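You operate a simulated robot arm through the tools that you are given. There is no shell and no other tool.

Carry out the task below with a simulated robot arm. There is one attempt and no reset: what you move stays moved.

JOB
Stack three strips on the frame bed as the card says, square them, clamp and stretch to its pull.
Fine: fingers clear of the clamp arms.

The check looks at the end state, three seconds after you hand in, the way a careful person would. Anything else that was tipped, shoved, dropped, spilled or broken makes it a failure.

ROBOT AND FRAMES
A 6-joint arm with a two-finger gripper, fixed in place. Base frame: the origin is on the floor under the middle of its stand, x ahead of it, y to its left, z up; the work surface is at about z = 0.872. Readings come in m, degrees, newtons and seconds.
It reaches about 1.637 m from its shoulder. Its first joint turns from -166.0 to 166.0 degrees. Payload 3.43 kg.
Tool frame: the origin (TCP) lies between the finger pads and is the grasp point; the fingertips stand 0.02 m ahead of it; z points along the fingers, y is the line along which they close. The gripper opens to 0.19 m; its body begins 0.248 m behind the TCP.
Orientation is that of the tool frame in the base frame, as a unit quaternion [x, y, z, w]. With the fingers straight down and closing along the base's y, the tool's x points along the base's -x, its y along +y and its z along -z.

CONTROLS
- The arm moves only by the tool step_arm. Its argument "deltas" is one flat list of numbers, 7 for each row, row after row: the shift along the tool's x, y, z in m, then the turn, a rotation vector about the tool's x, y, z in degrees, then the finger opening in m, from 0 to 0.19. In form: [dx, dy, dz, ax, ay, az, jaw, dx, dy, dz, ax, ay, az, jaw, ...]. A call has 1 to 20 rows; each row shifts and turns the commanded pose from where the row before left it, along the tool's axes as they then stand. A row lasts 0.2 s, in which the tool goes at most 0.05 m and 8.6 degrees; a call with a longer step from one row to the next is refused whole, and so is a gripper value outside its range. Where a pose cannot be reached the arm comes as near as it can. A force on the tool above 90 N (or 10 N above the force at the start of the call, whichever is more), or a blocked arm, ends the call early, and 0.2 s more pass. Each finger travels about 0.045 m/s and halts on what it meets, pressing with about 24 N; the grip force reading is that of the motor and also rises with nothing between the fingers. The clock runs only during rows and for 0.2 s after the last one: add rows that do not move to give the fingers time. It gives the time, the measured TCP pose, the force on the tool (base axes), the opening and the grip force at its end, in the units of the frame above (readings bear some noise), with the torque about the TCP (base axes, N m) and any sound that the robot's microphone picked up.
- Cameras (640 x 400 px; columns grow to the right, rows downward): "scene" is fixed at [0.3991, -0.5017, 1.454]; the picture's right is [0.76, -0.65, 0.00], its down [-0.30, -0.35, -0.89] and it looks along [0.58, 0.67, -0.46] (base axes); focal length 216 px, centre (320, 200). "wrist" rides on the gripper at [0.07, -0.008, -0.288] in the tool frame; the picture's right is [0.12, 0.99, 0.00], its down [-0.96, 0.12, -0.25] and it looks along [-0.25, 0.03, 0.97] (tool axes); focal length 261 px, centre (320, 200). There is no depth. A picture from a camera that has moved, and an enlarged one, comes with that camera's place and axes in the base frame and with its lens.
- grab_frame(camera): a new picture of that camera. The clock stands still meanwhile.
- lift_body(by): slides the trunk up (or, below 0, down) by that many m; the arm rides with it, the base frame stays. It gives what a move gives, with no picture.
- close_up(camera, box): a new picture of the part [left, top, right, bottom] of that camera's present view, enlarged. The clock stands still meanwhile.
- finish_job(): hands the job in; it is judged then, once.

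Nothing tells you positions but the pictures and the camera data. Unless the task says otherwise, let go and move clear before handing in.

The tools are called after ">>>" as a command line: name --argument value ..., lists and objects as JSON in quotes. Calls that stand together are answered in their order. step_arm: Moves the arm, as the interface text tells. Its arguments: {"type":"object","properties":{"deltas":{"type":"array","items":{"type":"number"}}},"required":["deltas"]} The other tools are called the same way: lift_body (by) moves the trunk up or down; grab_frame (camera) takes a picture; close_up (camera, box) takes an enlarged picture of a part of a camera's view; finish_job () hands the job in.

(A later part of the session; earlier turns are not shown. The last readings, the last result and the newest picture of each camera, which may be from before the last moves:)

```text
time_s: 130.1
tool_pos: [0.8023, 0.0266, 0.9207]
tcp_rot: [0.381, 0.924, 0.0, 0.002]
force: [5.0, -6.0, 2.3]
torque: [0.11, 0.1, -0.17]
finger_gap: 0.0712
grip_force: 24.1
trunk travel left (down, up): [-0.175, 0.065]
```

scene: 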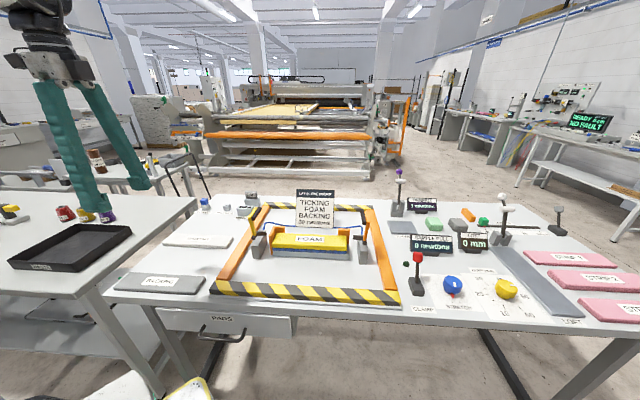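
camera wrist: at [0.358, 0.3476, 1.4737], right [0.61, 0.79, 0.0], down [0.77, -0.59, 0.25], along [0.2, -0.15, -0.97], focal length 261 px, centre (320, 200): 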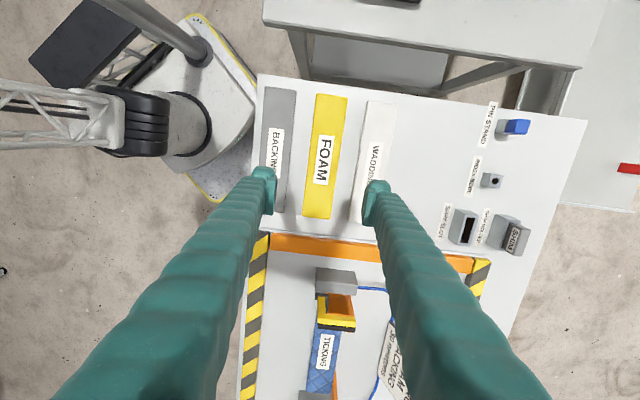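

>>> step_arm --deltas '[0.001, 0, 0, 0, 0, 0, 0.06, 0, 0, 0, 0, 0, 0, 0.06]'

>>> step_arm --deltas '[0.0005, 0, 0, 0, 0, 0, 0.06, 0, 0, 0, 0, 0, 0, 0.06]'

>>> close_up --camera "scene" --box '[262, 215, 312, 260]'

>>> close_up --camera "scene" --box '[320, 215, 370, 260]'

>>> close_up --camera "wrist" --box '[300, 30, 380, 110]'

```text
time_s: 130.7
tool_pos: [0.8024, 0.0275, 0.92]
tcp_rot: [0.38, 0.925, 0.0, 0.002]
force: [15.0, -9.5, 2.3]
torque: [0.19, 0.34, -0.45]
finger_gap: 0.0707
grip_force: 23.9
trunk travel left (down, up): [-0.175, 0.065]
```

```text
time_s: 131.3
tool_pos: [0.802, 0.0265, 0.9214]
tcp_rot: [0.381, 0.925, 0.0, 0.001]
force: [21.0, -14.3, 2.9]
torque: [0.38, 0.53, -0.53]
finger_gap: 0.0708
grip_force: 23.6
trunk travel left (down, up): [-0.175, 0.065]
```

```text
8.89 times, centred on (287, 238) of scene
camera zoom: at [0.3991, -0.5017, 1.454], right [0.76, -0.65, 0.0], down [-0.3, -0.35, -0.89], along [0.58, 0.67, -0.46], focal length 1921 px, centre (613, -133)
```

zoom: 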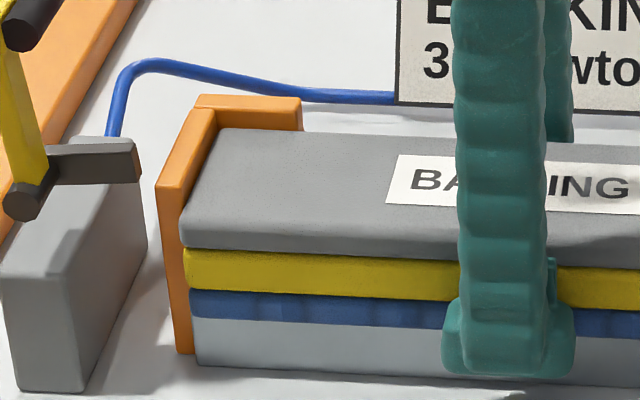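

```text
8.89 times, centred on (345, 238) of scene
camera zoom: at [0.3991, -0.5017, 1.454], right [0.76, -0.65, 0.0], down [-0.3, -0.35, -0.89], along [0.58, 0.67, -0.46], focal length 1921 px, centre (98, -133)
```

zoom: 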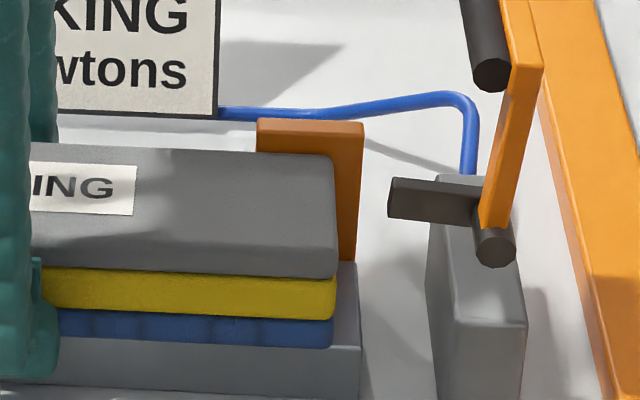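

```text
5.00 times, centred on (340, 70) of wrist
camera zoom: at [0.7447, 0.0687, 1.2082], right [0.62, 0.79, 0.0], down [0.76, -0.6, 0.25], along [0.2, -0.15, -0.97], focal length 1303 px, centre (220, 850)
```

zoom: 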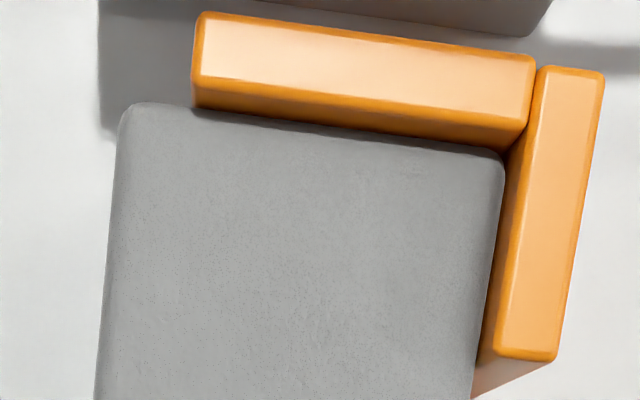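

Foam and backing are now against the stop, and the ticking lags by about 1 mm. I'll relax, release, go a bit lower so the pads reach the ticking too, and repeat gently.

>>> step_arm --deltas '[-0.0022, 0, 0, 0, 0, 0, 0.06, 0, 0, 0, 0, 0, 0, 0.078, 0, 0, 0, 0, 0, 0, 0.078, 0, 0, 0.006, 0, 0, 0, 0.078, 0, 0, 0.005, 0, 0, 0, 0.078, 0, 0, 0, 0, 0, 0, 0.078]'

>>> step_arm --deltas '[0, 0, 0, 0, 0, 0, 0.074, 0, 0, 0, 0, 0, 0, 0.07, 0, 0, 0, 0, 0, 0, 0.067, 0, 0, 0, 0, 0, 0, 0.064]'

>>> close_up --camera "scene" --box '[262, 210, 312, 260]'

```text
time_s: 132.7
tool_pos: [0.8034, 0.0261, 0.9107]
tcp_rot: [0.38, 0.925, 0.0, 0.001]
force: [-0.2, 0.2, 0.0]
torque: [0.0, 0.0, 0.01]
finger_gap: 0.078
grip_force: 0.1
trunk travel left (down, up): [-0.175, 0.065]
```

```text
time_s: 133.7
tool_pos: [0.8031, 0.0268, 0.9098]
tcp_rot: [0.381, 0.924, 0.001, 0.001]
force: [0.5, -0.3, -0.1]
torque: [-0.01, 0.01, -0.04]
finger_gap: 0.0701
grip_force: 24.7
trunk travel left (down, up): [-0.175, 0.065]
```

```text
8.00 times, centred on (287, 235) of scene
camera zoom: at [0.3991, -0.5017, 1.454], right [0.76, -0.65, 0.0], down [-0.3, -0.35, -0.89], along [0.58, 0.67, -0.46], focal length 1729 px, centre (584, -80)
```

zoom: 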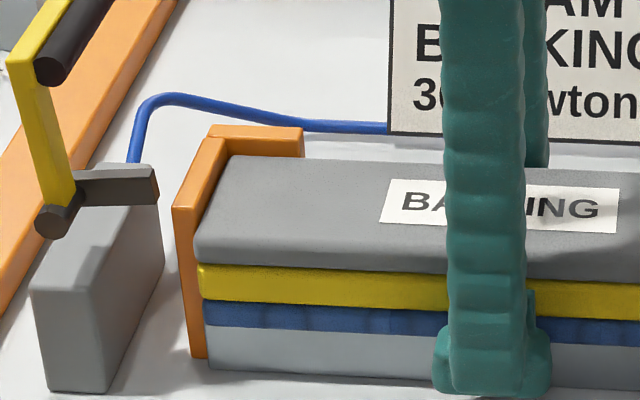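

>>> step_arm --deltas '[0.001, 0, 0, 0, 0, 0, 0.06, 0, 0, 0, 0, 0, 0, 0.06]'

>>> step_arm --deltas '[0.001, 0, 0, 0, 0, 0, 0.06, 0, 0, 0, 0, 0, 0, 0.06]'

>>> step_arm --deltas '[0.0007, 0, 0, 0, 0, 0, 0.06, 0, 0, 0, 0, 0, 0, 0.06]'

>>> close_up --camera "scene" --box '[262, 210, 312, 260]'

>>> close_up --camera "scene" --box '[320, 215, 370, 260]'

```text
time_s: 134.3
tool_pos: [0.802, 0.0258, 0.9097]
tcp_rot: [0.381, 0.925, 0.0, 0.002]
force: [5.8, -4.7, 0.6]
torque: [0.1, 0.17, -0.1]
finger_gap: 0.0701
grip_force: 24.2
trunk travel left (down, up): [-0.175, 0.065]
```

```text
time_s: 134.9
tool_pos: [0.8027, 0.0263, 0.9098]
tcp_rot: [0.38, 0.925, 0.001, 0.0]
force: [12.9, -10.6, 0.8]
torque: [0.29, 0.26, -0.1]
finger_gap: 0.07
grip_force: 24.2
trunk travel left (down, up): [-0.175, 0.065]
```

```text
time_s: 135.5
tool_pos: [0.8028, 0.026, 0.9102]
tcp_rot: [0.38, 0.925, 0.0, 0.001]
force: [21.3, -16.9, 1.7]
torque: [0.45, 0.47, -0.16]
finger_gap: 0.0704
grip_force: 23.6
trunk travel left (down, up): [-0.175, 0.065]
```

```text
8.00 times, centred on (287, 235) of scene
camera zoom: at [0.3991, -0.5017, 1.454], right [0.76, -0.65, 0.0], down [-0.3, -0.35, -0.89], along [0.58, 0.67, -0.46], focal length 1729 px, centre (584, -80)
```

zoom: 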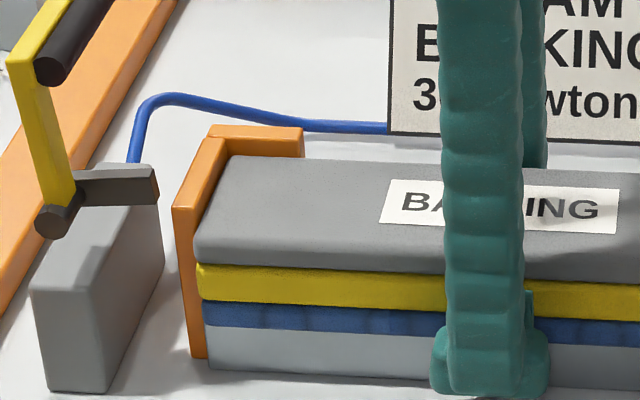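

```text
8.89 times, centred on (345, 238) of scene
camera zoom: at [0.3991, -0.5017, 1.454], right [0.76, -0.65, 0.0], down [-0.3, -0.35, -0.89], along [0.58, 0.67, -0.46], focal length 1921 px, centre (98, -133)
```

zoom: 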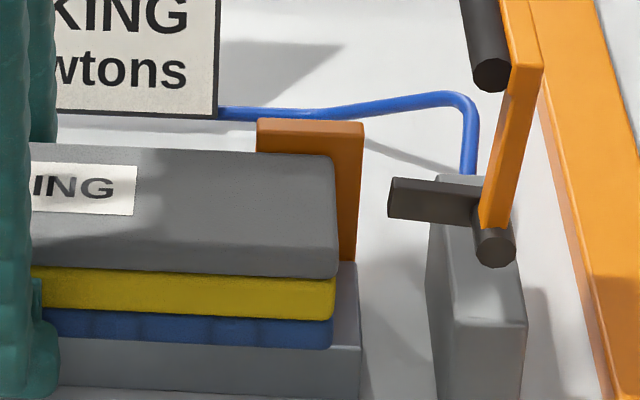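

All three are now flush with the stop. I'll relax, release, and give a final even push from the front toward the back fences.

>>> step_arm --deltas '[-0.0024, 0, 0, 0, 0, 0, 0.06, 0, 0, 0, 0, 0, 0, 0.079, 0, 0, 0, 0, 0, 0, 0.079, 0, 0, -0.006, 0, 0, 0, 0.079, 0, 0.003, 0, 0, 0, 0, 0.079, 0, 0, 0, 0, 0, 0, 0.079]'

>>> step_arm --deltas '[0, 0.001, 0, 0, 0, 0, 0.079, 0, 0, 0, 0, 0, 0, 0.079]'

>>> step_arm --deltas '[0, 0.001, 0, 0, 0, 0, 0.079, 0, 0, 0, 0, 0, 0, 0.079]'

>>> step_arm --deltas '[0, 0.001, 0, 0, 0, 0, 0.079, 0, 0, 0, 0, 0, 0, 0.079]'

```text
time_s: 136.9
tool_pos: [0.8038, 0.028, 0.916]
tcp_rot: [0.382, 0.924, 0.001, 0.001]
force: [-0.8, -2.0, -0.1]
torque: [0.07, -0.02, 0.0]
finger_gap: 0.0794
grip_force: 0.7
trunk travel left (down, up): [-0.175, 0.065]
```

```text
time_s: 137.5
tool_pos: [0.8049, 0.0297, 0.915]
tcp_rot: [0.381, 0.924, 0.001, 0.001]
force: [-3.0, -2.7, -0.8]
torque: [0.06, -0.11, 0.03]
finger_gap: 0.0805
grip_force: 1.1
trunk travel left (down, up): [-0.175, 0.065]
```

```text
time_s: 138.1
tool_pos: [0.8056, 0.0308, 0.9155]
tcp_rot: [0.381, 0.925, 0.001, 0.001]
force: [-3.7, -5.1, -1.0]
torque: [0.2, -0.14, 0.01]
finger_gap: 0.0826
grip_force: 2.4
trunk travel left (down, up): [-0.175, 0.065]
```

```text
time_s: 138.7
tool_pos: [0.8066, 0.0299, 0.9157]
tcp_rot: [0.382, 0.924, 0.0, 0.001]
force: [-6.7, -6.7, -2.6]
torque: [0.24, -0.23, -0.07]
finger_gap: 0.0838
grip_force: 4.7
trunk travel left (down, up): [-0.175, 0.065]
```

The stack is evenly pressed against both fences. I'll back off and rise to check.

>>> step_arm --deltas '[0, -0.003, 0, 0, 0, 0, 0.079, 0, -0.003, 0, 0, 0, 0, 0.079, 0, 0, -0.01, 0, 0, 0, 0.079, 0, 0, -0.03, 0, 0, 0, 0.079, 0, 0, -0.045, 0, 0, 0, 0.09, 0, 0, -0.045, 0, 0, 0, 0.1, 0, 0, -0.045, 0, 0, 0, 0.1, 0, 0, -0.045, 0, 0, 0, 0.1, 0, 0, 0, 0, 0, 0, 0.1]'

>>> close_up --camera "wrist" --box '[305, 60, 370, 120]'

>>> close_up --camera "wrist" --box '[285, 200, 360, 270]'

>>> close_up --camera "scene" --box '[240, 195, 390, 270]'

```text
time_s: 140.7
tool_pos: [0.8018, 0.0267, 1.1366]
tcp_rot: [0.381, 0.925, 0.0, 0.002]
force: [0.4, 0.0, -0.2]
torque: [0.01, 0.0, 0.02]
finger_gap: 0.0999
grip_force: 0.2
trunk travel left (down, up): [-0.175, 0.065]
```

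```text
6.67 times, centred on (338, 90) of wrist
camera zoom: at [0.7446, 0.0691, 1.4237], right [0.61, 0.79, 0.0], down [0.76, -0.6, 0.25], along [0.2, -0.15, -0.97], focal length 1738 px, centre (203, 933)
```

zoom: 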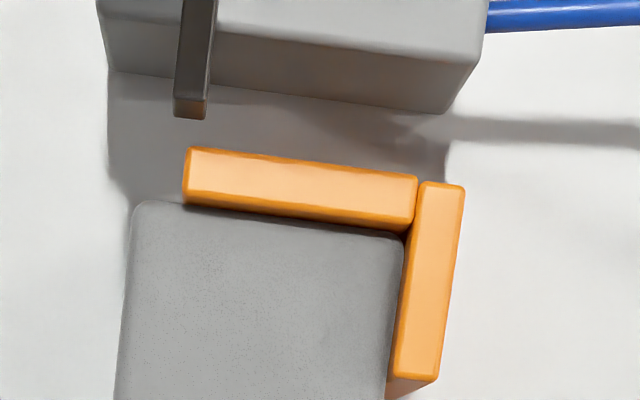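

```text
5.71 times, centred on (322, 235) of wrist
camera zoom: at [0.7446, 0.0691, 1.4237], right [0.61, 0.79, 0.0], down [0.76, -0.6, 0.25], along [0.2, -0.15, -0.97], focal length 1489 px, centre (306, 0)
```

zoom: 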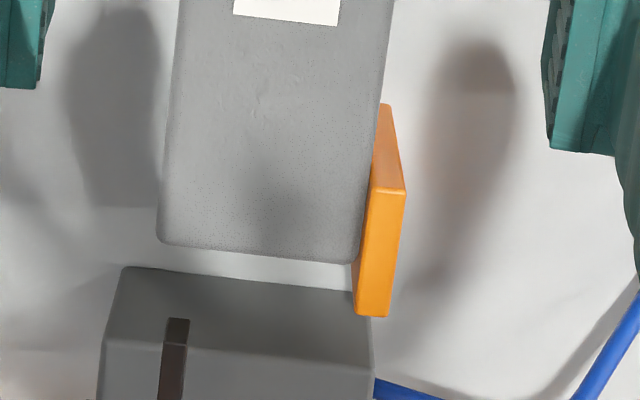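

```text
4.27 times, centred on (315, 232) of scene
camera zoom: at [0.3991, -0.5017, 1.454], right [0.76, -0.65, 0.0], down [-0.3, -0.35, -0.89], along [0.58, 0.67, -0.46], focal length 922 px, centre (341, 61)
```

zoom: 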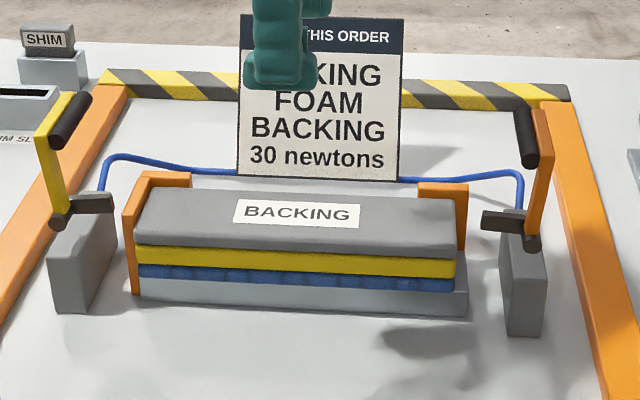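

The stack is square and tight to the stop and fences. Next is the clamp lever, so I'll look closely at it and the stretch knob.

>>> close_up --camera "scene" --box '[395, 245, 475, 320]'

>>> close_up --camera "wrist" --box '[200, 300, 400, 400]'

>>> close_up --camera "scene" --box '[400, 180, 560, 330]'

```text
5.33 times, centred on (435, 282) of scene
camera zoom: at [0.3991, -0.5017, 1.454], right [0.76, -0.65, 0.0], down [-0.3, -0.35, -0.89], along [0.58, 0.67, -0.46], focal length 1153 px, centre (-293, -240)
```

zoom: 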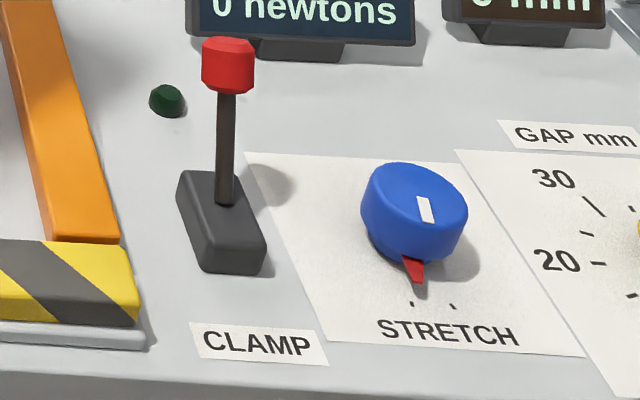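

```text
3.20 times, centred on (300, 350) of wrist
camera zoom: at [0.7446, 0.0691, 1.4237], right [0.61, 0.79, 0.0], down [0.76, -0.6, 0.25], along [0.2, -0.15, -0.97], focal length 834 px, centre (384, -280)
```

zoom: 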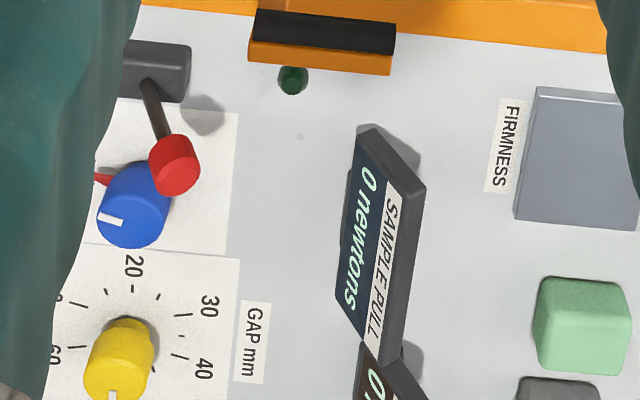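

```text
2.67 times, centred on (480, 255) of scene
camera zoom: at [0.3991, -0.5017, 1.454], right [0.76, -0.65, 0.0], down [-0.3, -0.35, -0.89], along [0.58, 0.67, -0.46], focal length 576 px, centre (-107, 53)
```

zoom: 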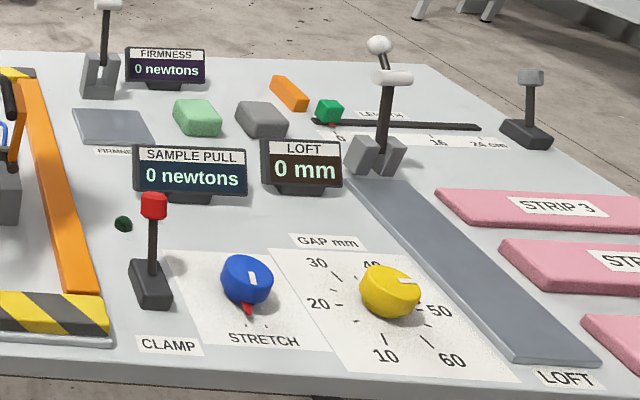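

The clamp lever's red knob is at about (0.995, -0.301, 0.962), and it leans backward about 26° from its base. I'll close the fingers and move high around behind it to pull it forward, well away from the clamp arms.

>>> step_arm --deltas '[0, 0, -0.03, 0, 0, 0, 0.08, 0, 0, -0.03, 0, 0, 0, 0.05, -0.0409, -0.00405, 0, 0, 0, 0, 0.0, -0.0409, -0.00405, 0, 0, 0, 0, 0.0, -0.0409, -0.00405, 0, 0, 0, 0, 0.0, -0.0409, -0.00405, 0, 0, 0, 0, 0.0, -0.0409, -0.00405, 0, 0, 0, 0, 0.0, -0.0409, -0.00405, 0, 0, 0, 0, 0.0, -0.0409, -0.00405, 0, 0, 0, 0, 0.0, -0.0409, -0.00405, 0, 0, 0, 0, 0.0, -0.0409, -0.00405, 0, 0, 0, 0, 0.0, 0, 0, 0, 0, 0, 0, 0.0]'

>>> grab_frame --camera "wrist"

>>> grab_frame --camera "scene"

```text
time_s: 143.3
tool_pos: [0.9798, -0.2324, 1.1468]
tcp_rot: [0.381, 0.924, 0.0, 0.003]
force: [0.4, 0.7, -0.3]
torque: [0.03, 0.04, -0.01]
finger_gap: 0.0002
grip_force: 24.6
out of reach, approached as far as the arm can: row 8, 9, 10, 11
trunk travel left (down, up): [-0.175, 0.065]
```

```text
taken
camera wrist: at [0.9218, -0.1899, 1.4343], right [0.61, 0.79, 0.0], down [0.76, -0.6, 0.25], along [0.2, -0.15, -0.97], focal length 261 px, centre (320, 200)
```

wrist: 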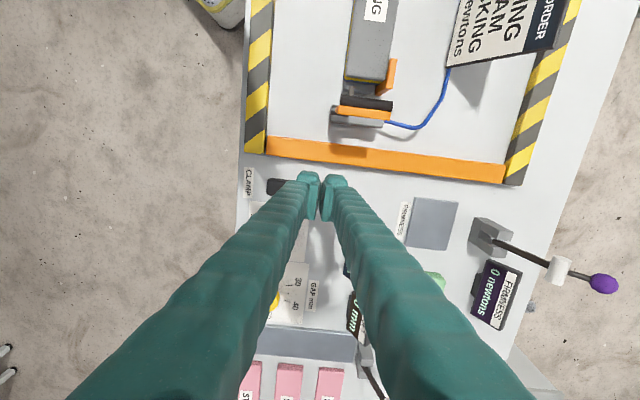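

```text
taken
```

scene: 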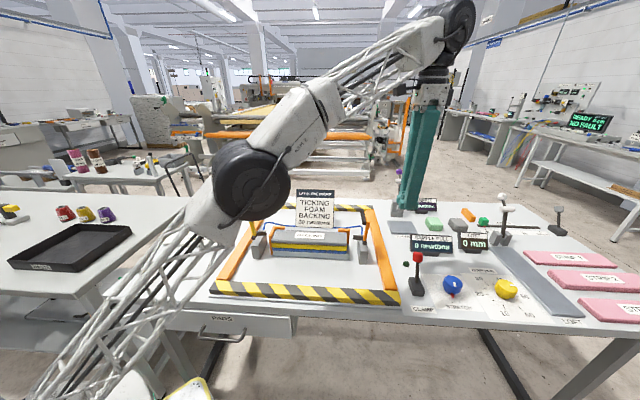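

The arm reached its limit at that height, so I'll lower the command to bring the spot behind the lever within reach, staying above everything.

>>> step_arm --deltas '[0, 0, 0.03, 0, 0, 0, 0.0, 0, 0, 0.03, 0, 0, 0, 0.0, 0, 0, 0.03, 0, 0, 0, 0.0, 0, 0, 0.03, 0, 0, 0, 0.0, 0, 0, 0, 0, 0, 0, 0.0]'

>>> grab_frame --camera "scene"

```text
time_s: 144.5
tool_pos: [0.98, -0.2327, 1.0268]
tcp_rot: [0.381, 0.925, 0.002, 0.001]
force: [0.1, 0.0, -0.6]
torque: [-0.02, 0.01, 0.01]
finger_gap: 0.0001
grip_force: 23.8
trunk travel left (down, up): [-0.175, 0.065]
```

```text
taken
```

scene: 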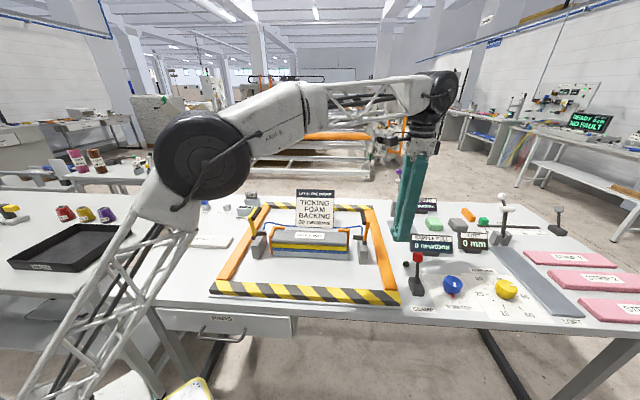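

>>> step_arm --deltas '[-0.0294, 0.0086, 0, 0, 0, 0, 0.0, -0.0294, 0.0086, 0, 0, 0, 0, 0.0, 0, 0, 0, 0, 0, 0, 0.0]'

>>> close_up --camera "scene" --box '[380, 180, 490, 320]'

>>> grab_frame --camera "wrist"

```text
time_s: 145.3
tool_pos: [1.0353, -0.261, 1.0263]
tcp_rot: [0.382, 0.924, -0.001, 0.0]
force: [1.0, -0.2, -0.7]
torque: [-0.01, 0.1, 0.02]
finger_gap: 0.0
grip_force: 24.0
trunk travel left (down, up): [-0.175, 0.065]
```

```text
2.86 times, centred on (435, 250) of scene
camera zoom: at [0.3991, -0.5017, 1.454], right [0.76, -0.65, 0.0], down [-0.3, -0.35, -0.89], along [0.58, 0.67, -0.46], focal length 618 px, centre (-9, 57)
```

zoom: 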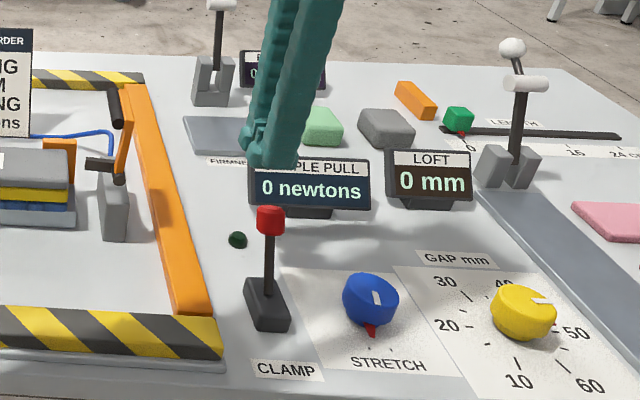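

```text
taken
camera wrist: at [0.9781, -0.2193, 1.3148], right [0.61, 0.79, 0.0], down [0.76, -0.6, 0.25], along [0.2, -0.15, -0.97], focal length 261 px, centre (320, 200)
```

wrist: 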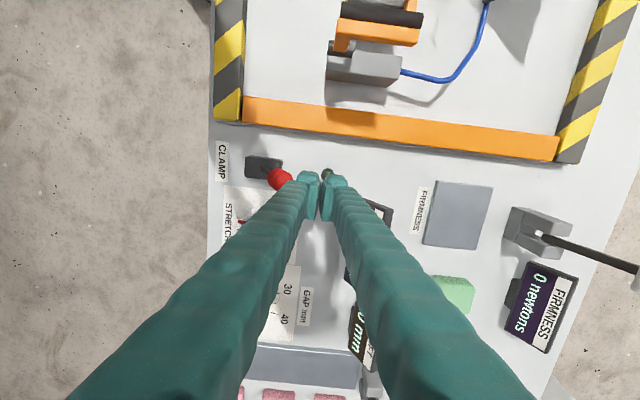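

The closed fingers are straight behind the lever's knob with space to come down. I'll lower to knob height and check.

>>> step_arm --deltas '[0, 0, 0.03, 0, 0, 0, 0.0, 0, 0, 0.03, 0, 0, 0, 0.0, 0, 0, 0, 0, 0, 0, 0.0]'

>>> close_up --camera "scene" --box '[390, 210, 490, 320]'

>>> close_up --camera "wrist" --box '[220, 120, 420, 260]'

```text
time_s: 146.1
tool_pos: [1.0344, -0.2611, 0.9677]
tcp_rot: [0.381, 0.925, 0.0, 0.001]
force: [-0.2, -0.2, 0.3]
torque: [0.02, 0.02, 0.04]
finger_gap: 0.0
grip_force: 23.9
trunk travel left (down, up): [-0.175, 0.065]
```

```text
3.64 times, centred on (440, 265) of scene
camera zoom: at [0.3991, -0.5017, 1.454], right [0.76, -0.65, 0.0], down [-0.3, -0.35, -0.89], along [0.58, 0.67, -0.46], focal length 786 px, centre (-116, -36)
```

zoom: 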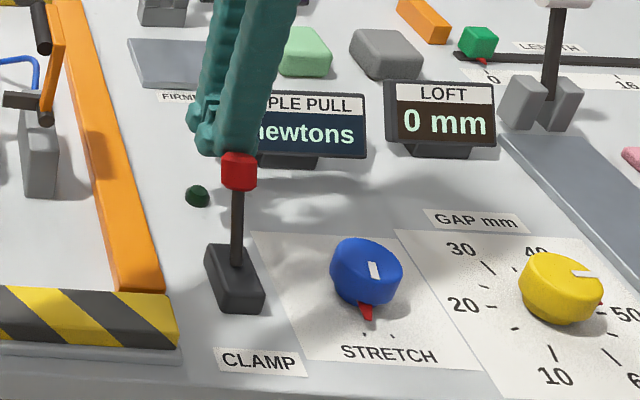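

```text
2.86 times, centred on (320, 190) of wrist
camera zoom: at [0.9769, -0.2184, 1.2552], right [0.61, 0.79, 0.0], down [0.76, -0.6, 0.25], along [0.2, -0.15, -0.97], focal length 745 px, centre (320, 229)
```

zoom: 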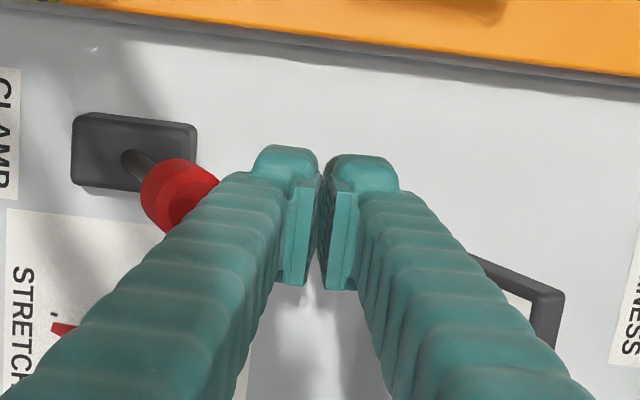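

The fingers are just behind the knob. I'll push forward in small steps, watching the force and the clamp arms.

>>> step_arm --deltas '[0, -0.008, 0, 0, 0, 0, 0.0, 0, -0.008, 0, 0, 0, 0, 0.0, 0, -0.005, 0, 0, 0, 0, 0.0, 0, -0.005, 0, 0, 0, 0, 0.0]'

>>> close_up --camera "scene" --box '[390, 210, 490, 320]'

```text
time_s: 147.1
tool_pos: [1.0146, -0.2816, 0.9669]
tcp_rot: [0.38, 0.925, 0.001, 0.001]
force: [0.6, -0.4, -0.4]
torque: [0.0, 0.02, 0.01]
finger_gap: 0.0001
grip_force: 23.8
trunk travel left (down, up): [-0.175, 0.065]
```

```text
3.64 times, centred on (440, 265) of scene
camera zoom: at [0.3991, -0.5017, 1.454], right [0.76, -0.65, 0.0], down [-0.3, -0.35, -0.89], along [0.58, 0.67, -0.46], focal length 786 px, centre (-116, -36)
```

zoom: 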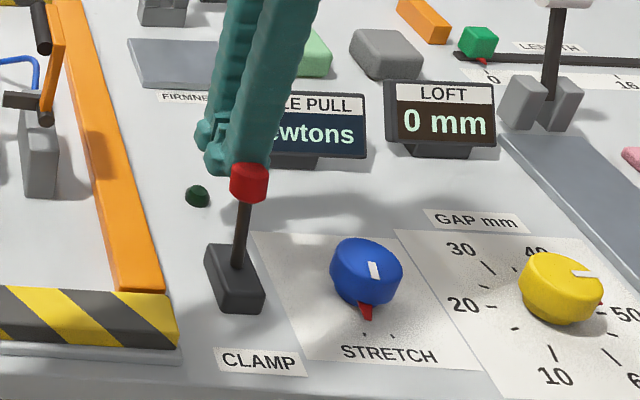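

The lever is moving easily. I'll continue.

>>> step_arm --deltas '[0, -0.008, 0, 0, 0, 0, 0.0, 0, -0.008, 0, 0, 0, 0, 0.0, 0, -0.008, 0, 0, 0, 0, 0.0, 0, -0.008, 0, 0, 0, 0, 0.0]'

>>> close_up --camera "scene" --box '[390, 210, 490, 320]'

>>> close_up --camera "scene" --box '[240, 180, 400, 280]'

```text
time_s: 148.1
tool_pos: [0.9924, -0.3035, 0.9682]
tcp_rot: [0.381, 0.925, 0.0, 0.001]
force: [-0.7, 0.2, 0.8]
torque: [-0.03, 0.02, -0.02]
finger_gap: 0.0002
grip_force: 24.2
trunk travel left (down, up): [-0.175, 0.065]
```

```text
3.64 times, centred on (440, 265) of scene
camera zoom: at [0.3991, -0.5017, 1.454], right [0.76, -0.65, 0.0], down [-0.3, -0.35, -0.89], along [0.58, 0.67, -0.46], focal length 786 px, centre (-116, -36)
```

zoom: 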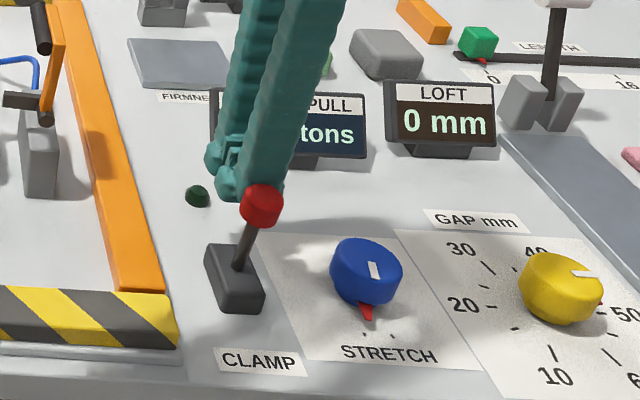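

```text
4.00 times, centred on (320, 230) of scene
camera zoom: at [0.3991, -0.5017, 1.454], right [0.76, -0.65, 0.0], down [-0.3, -0.35, -0.89], along [0.58, 0.67, -0.46], focal length 864 px, centre (320, 80)
```

zoom: 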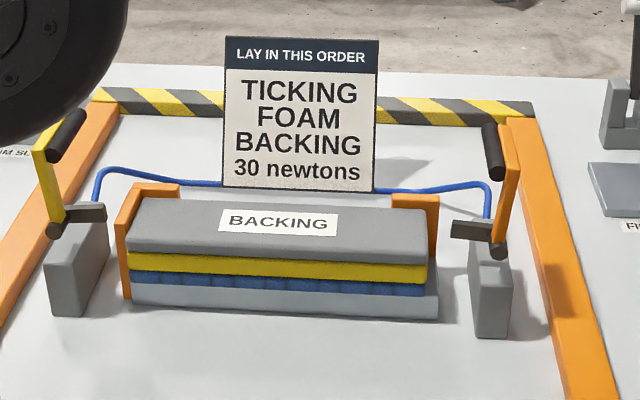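

>>> step_arm --deltas '[0, -0.008, 0, 0, 0, 0, 0.0, 0, -0.008, 0, 0, 0, 0, 0.0, 0, -0.008, 0, 0, 0, 0, 0.0]'

>>> grab_frame --camera "scene"

>>> close_up --camera "scene" --box '[390, 210, 490, 320]'

```text
time_s: 148.9
tool_pos: [0.9765, -0.3193, 0.9673]
tcp_rot: [0.381, 0.925, 0.0, 0.0]
force: [0.8, 0.0, -0.6]
torque: [-0.01, 0.03, 0.01]
finger_gap: 0.0
grip_force: 24.1
trunk travel left (down, up): [-0.175, 0.065]
```

```text
taken
```

scene: 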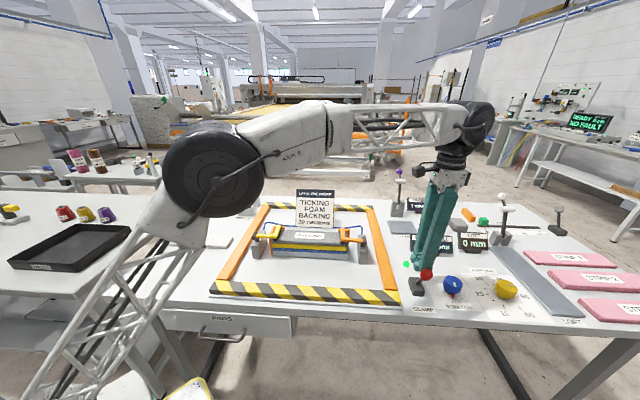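

```text
3.64 times, centred on (440, 265) of scene
camera zoom: at [0.3991, -0.5017, 1.454], right [0.76, -0.65, 0.0], down [-0.3, -0.35, -0.89], along [0.58, 0.67, -0.46], focal length 786 px, centre (-116, -36)
```

zoom: 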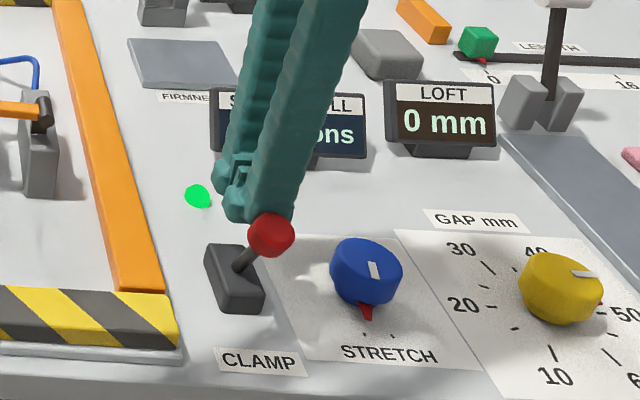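

The clamp arms have come down and the lamp beside the lever is green. I'll look at the clamps closely.

>>> close_up --camera "scene" --box '[240, 195, 390, 275]'

>>> step_arm --deltas '[0, 0, 0, 0, 0, 0, 0.0, 0, 0, 0, 0, 0, 0, 0.0]'

>>> close_up --camera "scene" --box '[390, 220, 480, 310]'

```text
4.27 times, centred on (315, 235) of scene
camera zoom: at [0.3991, -0.5017, 1.454], right [0.76, -0.65, 0.0], down [-0.3, -0.35, -0.89], along [0.58, 0.67, -0.46], focal length 922 px, centre (341, 51)
```

zoom: 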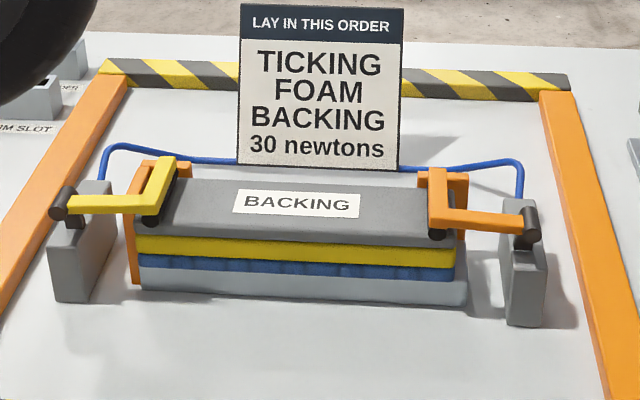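

```text
time_s: 149.5
tool_pos: [0.9769, -0.3195, 0.9668]
tcp_rot: [0.381, 0.925, 0.001, 0.0]
force: [-0.1, -0.1, 0.3]
torque: [0.02, -0.03, -0.01]
finger_gap: 0.0
grip_force: 24.2
trunk travel left (down, up): [-0.175, 0.065]
```

```text
4.44 times, centred on (435, 265) of scene
camera zoom: at [0.3991, -0.5017, 1.454], right [0.76, -0.65, 0.0], down [-0.3, -0.35, -0.89], along [0.58, 0.67, -0.46], focal length 961 px, centre (-191, -89)
```

zoom: 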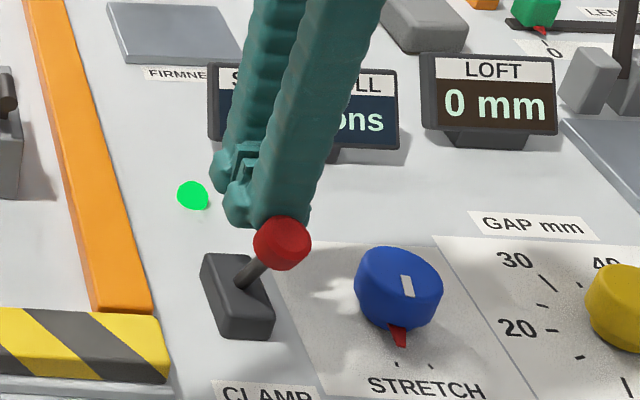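

The clamps are down on both ends. I'll push the lever a little further to make sure it's fully thrown.

>>> step_arm --deltas '[0, -0.005, 0, 0, 0, 0, 0.0, 0, 0, 0, 0, 0, 0, 0.0]'

>>> step_arm --deltas '[0, -0.005, 0, 0, 0, 0, 0.0, 0, 0, 0, 0, 0, 0, 0.0]'

>>> close_up --camera "scene" --box '[390, 220, 480, 310]'

```text
time_s: 150.1
tool_pos: [0.9723, -0.3238, 0.9673]
tcp_rot: [0.381, 0.925, 0.0, 0.0]
force: [0.9, -0.5, 0.7]
torque: [-0.01, 0.03, -0.01]
finger_gap: 0.0002
grip_force: 24.1
trunk travel left (down, up): [-0.175, 0.065]
```

```text
time_s: 150.7
tool_pos: [0.971, -0.3248, 0.9676]
tcp_rot: [0.381, 0.925, 0.001, 0.001]
force: [22.9, 19.6, 3.9]
torque: [0.08, -0.11, 0.08]
finger_gap: 0.0
grip_force: 23.6
trunk travel left (down, up): [-0.175, 0.065]
```

```text
4.44 times, centred on (435, 265) of scene
camera zoom: at [0.3991, -0.5017, 1.454], right [0.76, -0.65, 0.0], down [-0.3, -0.35, -0.89], along [0.58, 0.67, -0.46], focal length 961 px, centre (-191, -89)
```

zoom: 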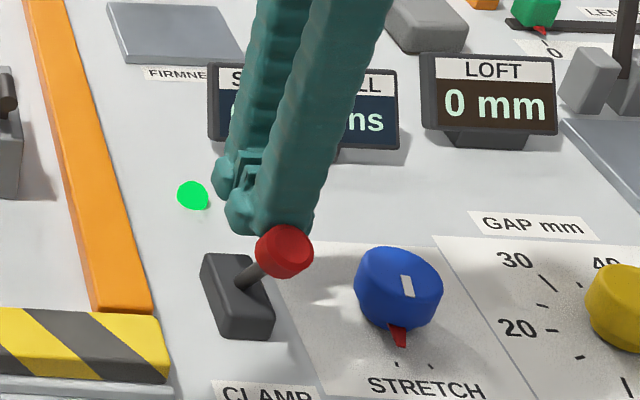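

The lever has reached its end stop and the clamps hold. I'll back away, rise clear, and move over the stretch knob.

>>> step_arm --deltas '[0, 0.006, 0, 0, 0, 0, 0.0, 0, 0.014, 0, 0, 0, 0, 0.0, 0, 0, -0.03, 0, 0, 0, 0.0, 0, 0, -0.03, 0, 0, 0, 0.0, 0, 0, 0, 0, 0, 0, 0.0]'

>>> close_up --camera "scene" --box '[380, 180, 540, 320]'

>>> step_arm --deltas '[-0.0367, -0.0086, 0, 0, 0, 0, 0.1, -0.0367, -0.0086, 0, 0, 0, 0, 0.1, -0.0367, -0.0086, 0, 0, 0, 0, 0.1, 0, 0, 0, 0, 0, 0, 0.1, 0, 0, 0, 0, 0, 0, 0.1, 0, 0, 0, 0, 0, 0, 0.1]'

>>> grab_frame --camera "wrist"

>>> grab_frame --camera "scene"

```text
time_s: 151.9
tool_pos: [0.9829, -0.3127, 1.0281]
tcp_rot: [0.381, 0.925, 0.0, -0.001]
force: [-1.1, 0.8, -0.5]
torque: [-0.01, 0.0, 0.0]
finger_gap: 0.0
grip_force: 24.3
trunk travel left (down, up): [-0.175, 0.065]
```

```text
2.86 times, centred on (460, 250) of scene
camera zoom: at [0.3991, -0.5017, 1.454], right [0.76, -0.65, 0.0], down [-0.3, -0.35, -0.89], along [0.58, 0.67, -0.46], focal length 618 px, centre (-80, 57)
```

zoom: 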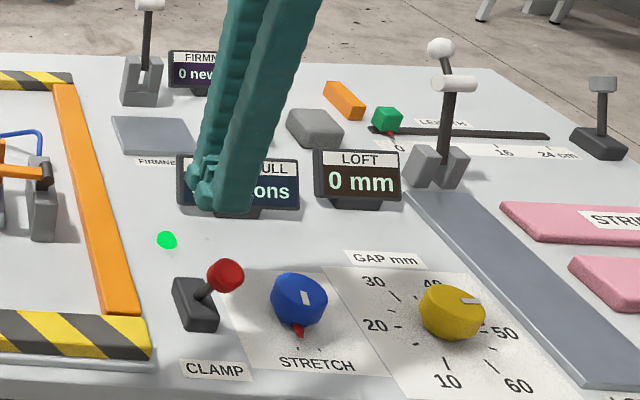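

```text
time_s: 153.3
tool_pos: [1.0272, -0.4014, 1.019]
tcp_rot: [0.381, 0.925, 0.001, 0.002]
force: [1.0, 0.5, 0.4]
torque: [0.0, 0.01, -0.04]
finger_gap: 0.1001
grip_force: 0.1
out of reach, approached as far as the arm can: row 3
trunk travel left (down, up): [-0.175, 0.065]
```

```text
taken
camera wrist: at [0.9693, -0.3594, 1.306], right [0.61, 0.79, 0.0], down [0.76, -0.6, 0.25], along [0.2, -0.15, -0.97], focal length 261 px, centre (320, 200)
```

wrist: 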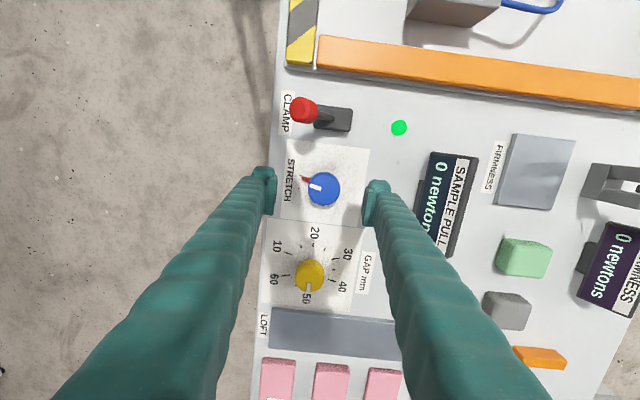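

```text
taken
```

scene: 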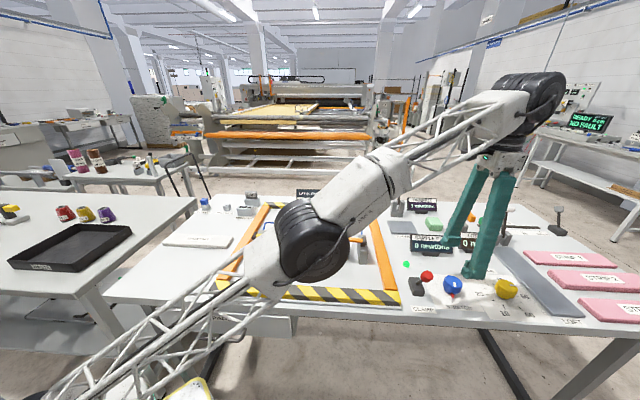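

The stretch knob is between the fingers below. I'll zoom in on its dial and measure its position.

>>> close_up --camera "wrist" --box '[275, 145, 375, 230]'

>>> close_up --camera "scene" --box '[425, 250, 485, 310]'

```text
4.71 times, centred on (325, 188) of wrist
camera zoom: at [0.9693, -0.3594, 1.306], right [0.61, 0.79, 0.0], down [0.76, -0.6, 0.25], along [0.2, -0.15, -0.97], focal length 1227 px, centre (296, 259)
```

zoom: 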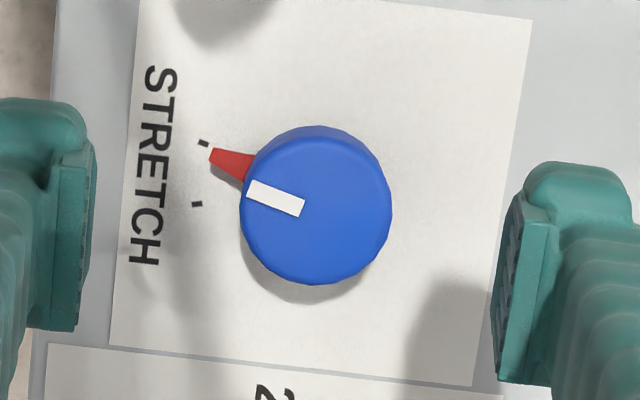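

```text
6.67 times, centred on (455, 280) of scene
camera zoom: at [0.3991, -0.5017, 1.454], right [0.76, -0.65, 0.0], down [-0.3, -0.35, -0.89], along [0.58, 0.67, -0.46], focal length 1441 px, centre (-580, -333)
```

zoom: 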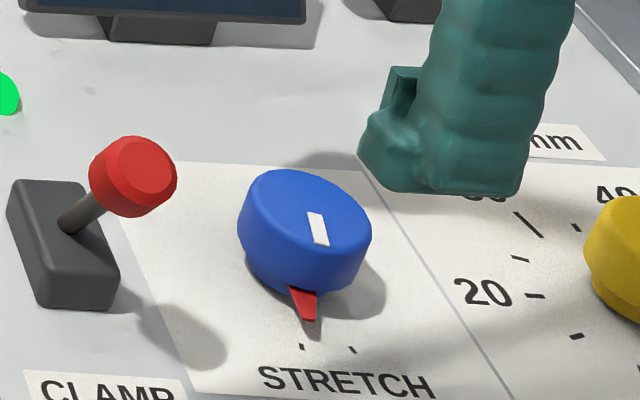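

The pointer sits at the zero tick, the dial turns clockwise, and the knob is about 51 mm across, centred near (1.044, -0.405). I'll lower a bit and centre the open fingers around it.

>>> step_arm --deltas '[0, 0, 0.03, 0, 0, 0, 0.1, 0, 0, 0.025, 0, 0, 0, 0.1, -0.0147, 0.0092, 0, 0, 0, 0, 0.1, 0, 0, 0, 0, 0, 0, 0.1]'

>>> close_up --camera "wrist" --box '[260, 140, 380, 240]'

>>> close_up --camera "scene" --box '[395, 220, 515, 320]'

```text
time_s: 154.3
tool_pos: [1.0439, -0.4057, 0.9623]
tcp_rot: [0.381, 0.924, 0.0, 0.0]
force: [0.1, -0.9, -0.3]
torque: [0.0, 0.03, 0.02]
finger_gap: 0.0996
grip_force: 0.1
trunk travel left (down, up): [-0.175, 0.065]
```

```text
4.00 times, centred on (320, 190) of wrist
camera zoom: at [0.9863, -0.3639, 1.2494], right [0.61, 0.79, 0.0], down [0.76, -0.6, 0.25], along [0.2, -0.15, -0.97], focal length 1043 px, centre (320, 240)
```

zoom: 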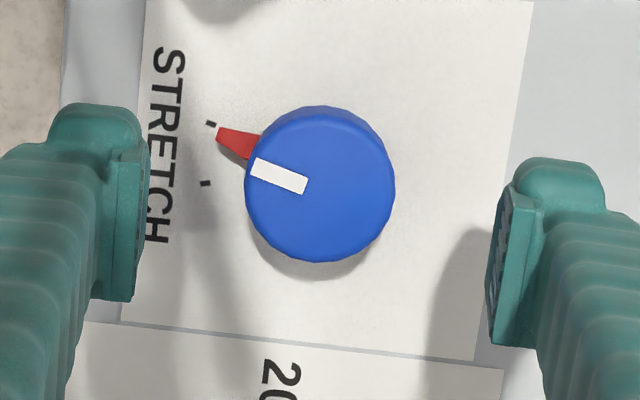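

```text
4.00 times, centred on (455, 270) of scene
camera zoom: at [0.3991, -0.5017, 1.454], right [0.76, -0.65, 0.0], down [-0.3, -0.35, -0.89], along [0.58, 0.67, -0.46], focal length 864 px, centre (-220, -80)
```

zoom: 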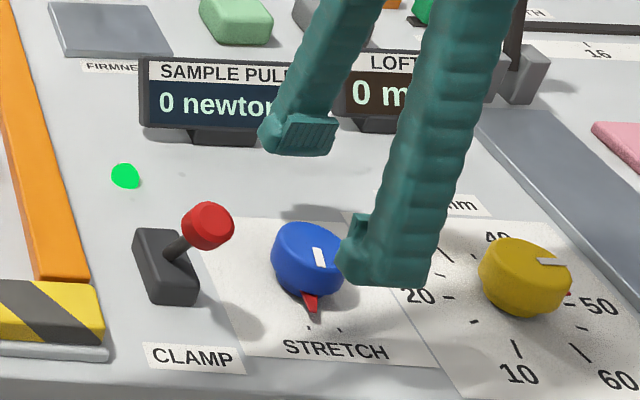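

The fingers are centred on the knob. The red pointer is under the front finger's line, so I'll turn the tool about 80° back so the fingers close across the pointer and there's room for a long clockwise turn.

>>> step_arm --deltas '[0, 0, 0, 0, 0, -8, 0.078, 0, 0, 0, 0, 0, -8, 0.078, 0, 0, 0, 0, 0, -8, 0.078, 0, 0, 0, 0, 0, -8, 0.078, 0, 0, 0, 0, 0, -8, 0.078, 0, 0, 0, 0, 0, -8, 0.078, 0, 0, 0, 0, 0, -8, 0.078, 0, 0, 0, 0, 0, -8, 0.078, 0, 0, 0, 0, 0, -8, 0.078, 0, 0, 0, 0, 0, -8, 0.078, 0, 0, 0, 0, 0, 0, 0.078]'

>>> grab_frame --camera "wrist"

>>> close_up --camera "scene" --box '[395, 200, 515, 320]'

```text
time_s: 156.7
tool_pos: [1.0439, -0.406, 0.9618]
tcp_rot: [-0.303, 0.953, 0.001, 0.0]
force: [0.1, 0.3, 0.1]
torque: [0.01, -0.03, 0.02]
finger_gap: 0.0778
grip_force: 0.2
trunk travel left (down, up): [-0.175, 0.065]
```

```text
taken
camera wrist: at [0.9898, -0.4545, 1.2504], right [-0.67, 0.74, 0.0], down [0.72, 0.65, 0.25], along [0.18, 0.17, -0.97], focal length 261 px, centre (320, 200)
```

wrist: 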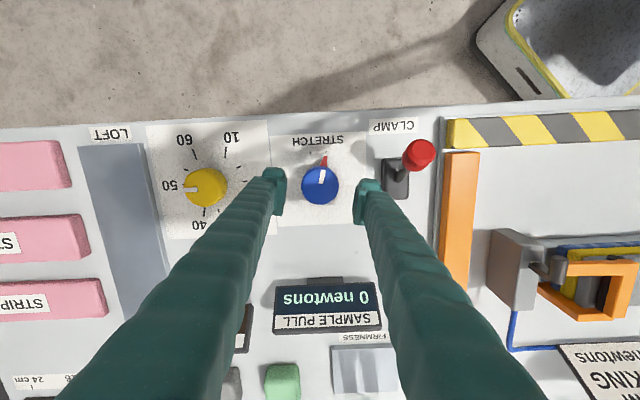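

```text
3.33 times, centred on (455, 260) of scene
camera zoom: at [0.3991, -0.5017, 1.454], right [0.76, -0.65, 0.0], down [-0.3, -0.35, -0.89], along [0.58, 0.67, -0.46], focal length 720 px, centre (-130, 0)
```

zoom: 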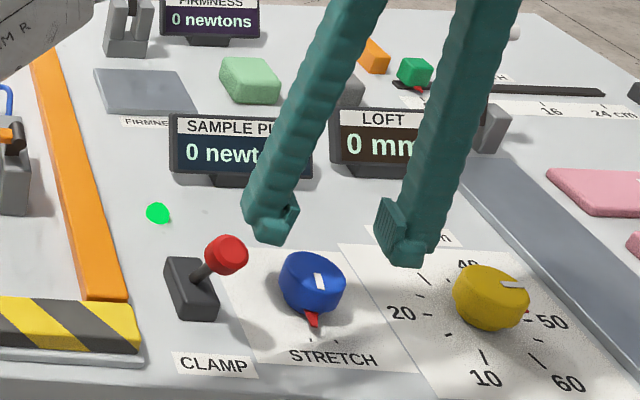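

The display is readable from the wrist camera and the fingers are clear of the pointer and lever. I'll lower around the knob and close gently.

>>> step_arm --deltas '[0, 0, 0.03, 0, 0, 0, 0.078, 0, 0, 0.025, 0, 0, 0, 0.078, 0, 0, 0.012, 0, 0, 0, 0.078, 0, 0, 0, 0, 0, 0, 0.078]'

>>> close_up --camera "wrist" --box '[240, 120, 440, 340]'

>>> close_up --camera "scene" --box '[405, 230, 495, 310]'

```text
time_s: 157.7
tool_pos: [1.0442, -0.4061, 0.8967]
tcp_rot: [-0.303, 0.953, 0.0, 0.001]
force: [-1.0, -0.4, -0.1]
torque: [-0.02, 0.02, 0.01]
finger_gap: 0.0779
grip_force: 0.0
trunk travel left (down, up): [-0.175, 0.065]
```

```text
1.82 times, centred on (340, 230) of wrist
camera zoom: at [0.9901, -0.4543, 1.1834], right [-0.67, 0.74, 0.0], down [0.72, 0.65, 0.25], along [0.19, 0.17, -0.97], focal length 474 px, centre (284, 146)
```

zoom: 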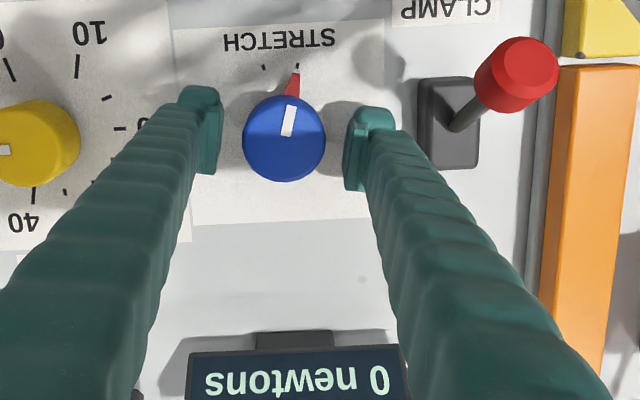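

```text
5.00 times, centred on (450, 270) of scene
camera zoom: at [0.3991, -0.5017, 1.454], right [0.76, -0.65, 0.0], down [-0.3, -0.35, -0.89], along [0.58, 0.67, -0.46], focal length 1081 px, centre (-330, -150)
```

zoom: 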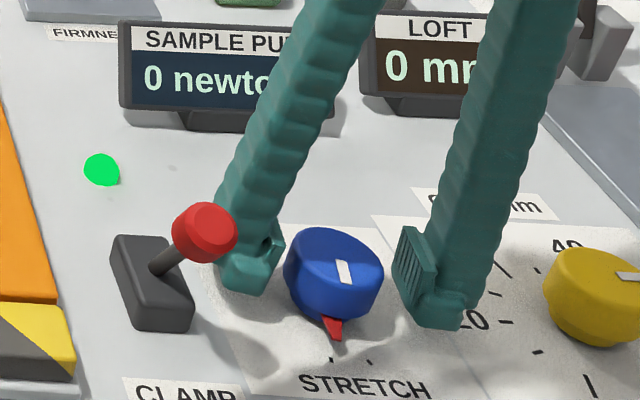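

>>> step_arm --deltas '[0, 0, 0, 0, 0, 0, 0.06, 0, 0, 0, 0, 0, 0, 0.05, 0, 0, 0, 0, 0, 0, 0.045, 0, 0, 0, 0, 0, 0, 0.045]'

>>> close_up --camera "wrist" --box '[240, 120, 440, 340]'

```text
time_s: 158.7
tool_pos: [1.0444, -0.4067, 0.8951]
tcp_rot: [-0.302, 0.953, -0.001, 0.001]
force: [1.9, -1.4, 0.2]
torque: [-0.03, -0.04, 0.01]
finger_gap: 0.0504
grip_force: 45.0
trunk travel left (down, up): [-0.175, 0.065]
```

```text
1.82 times, centred on (340, 230) of wrist
camera zoom: at [0.9901, -0.4544, 1.1835], right [-0.67, 0.74, 0.0], down [0.72, 0.65, 0.25], along [0.19, 0.17, -0.97], focal length 474 px, centre (284, 146)
```

zoom: 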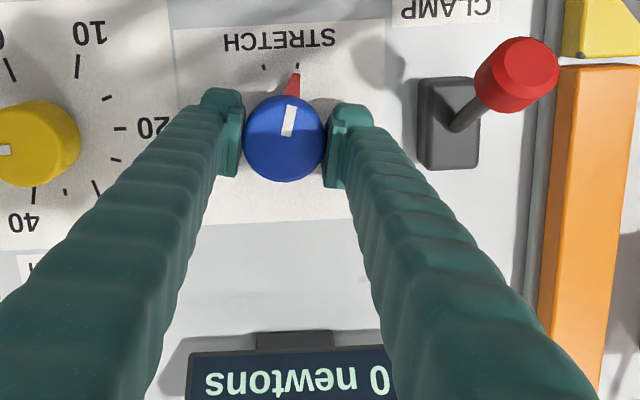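

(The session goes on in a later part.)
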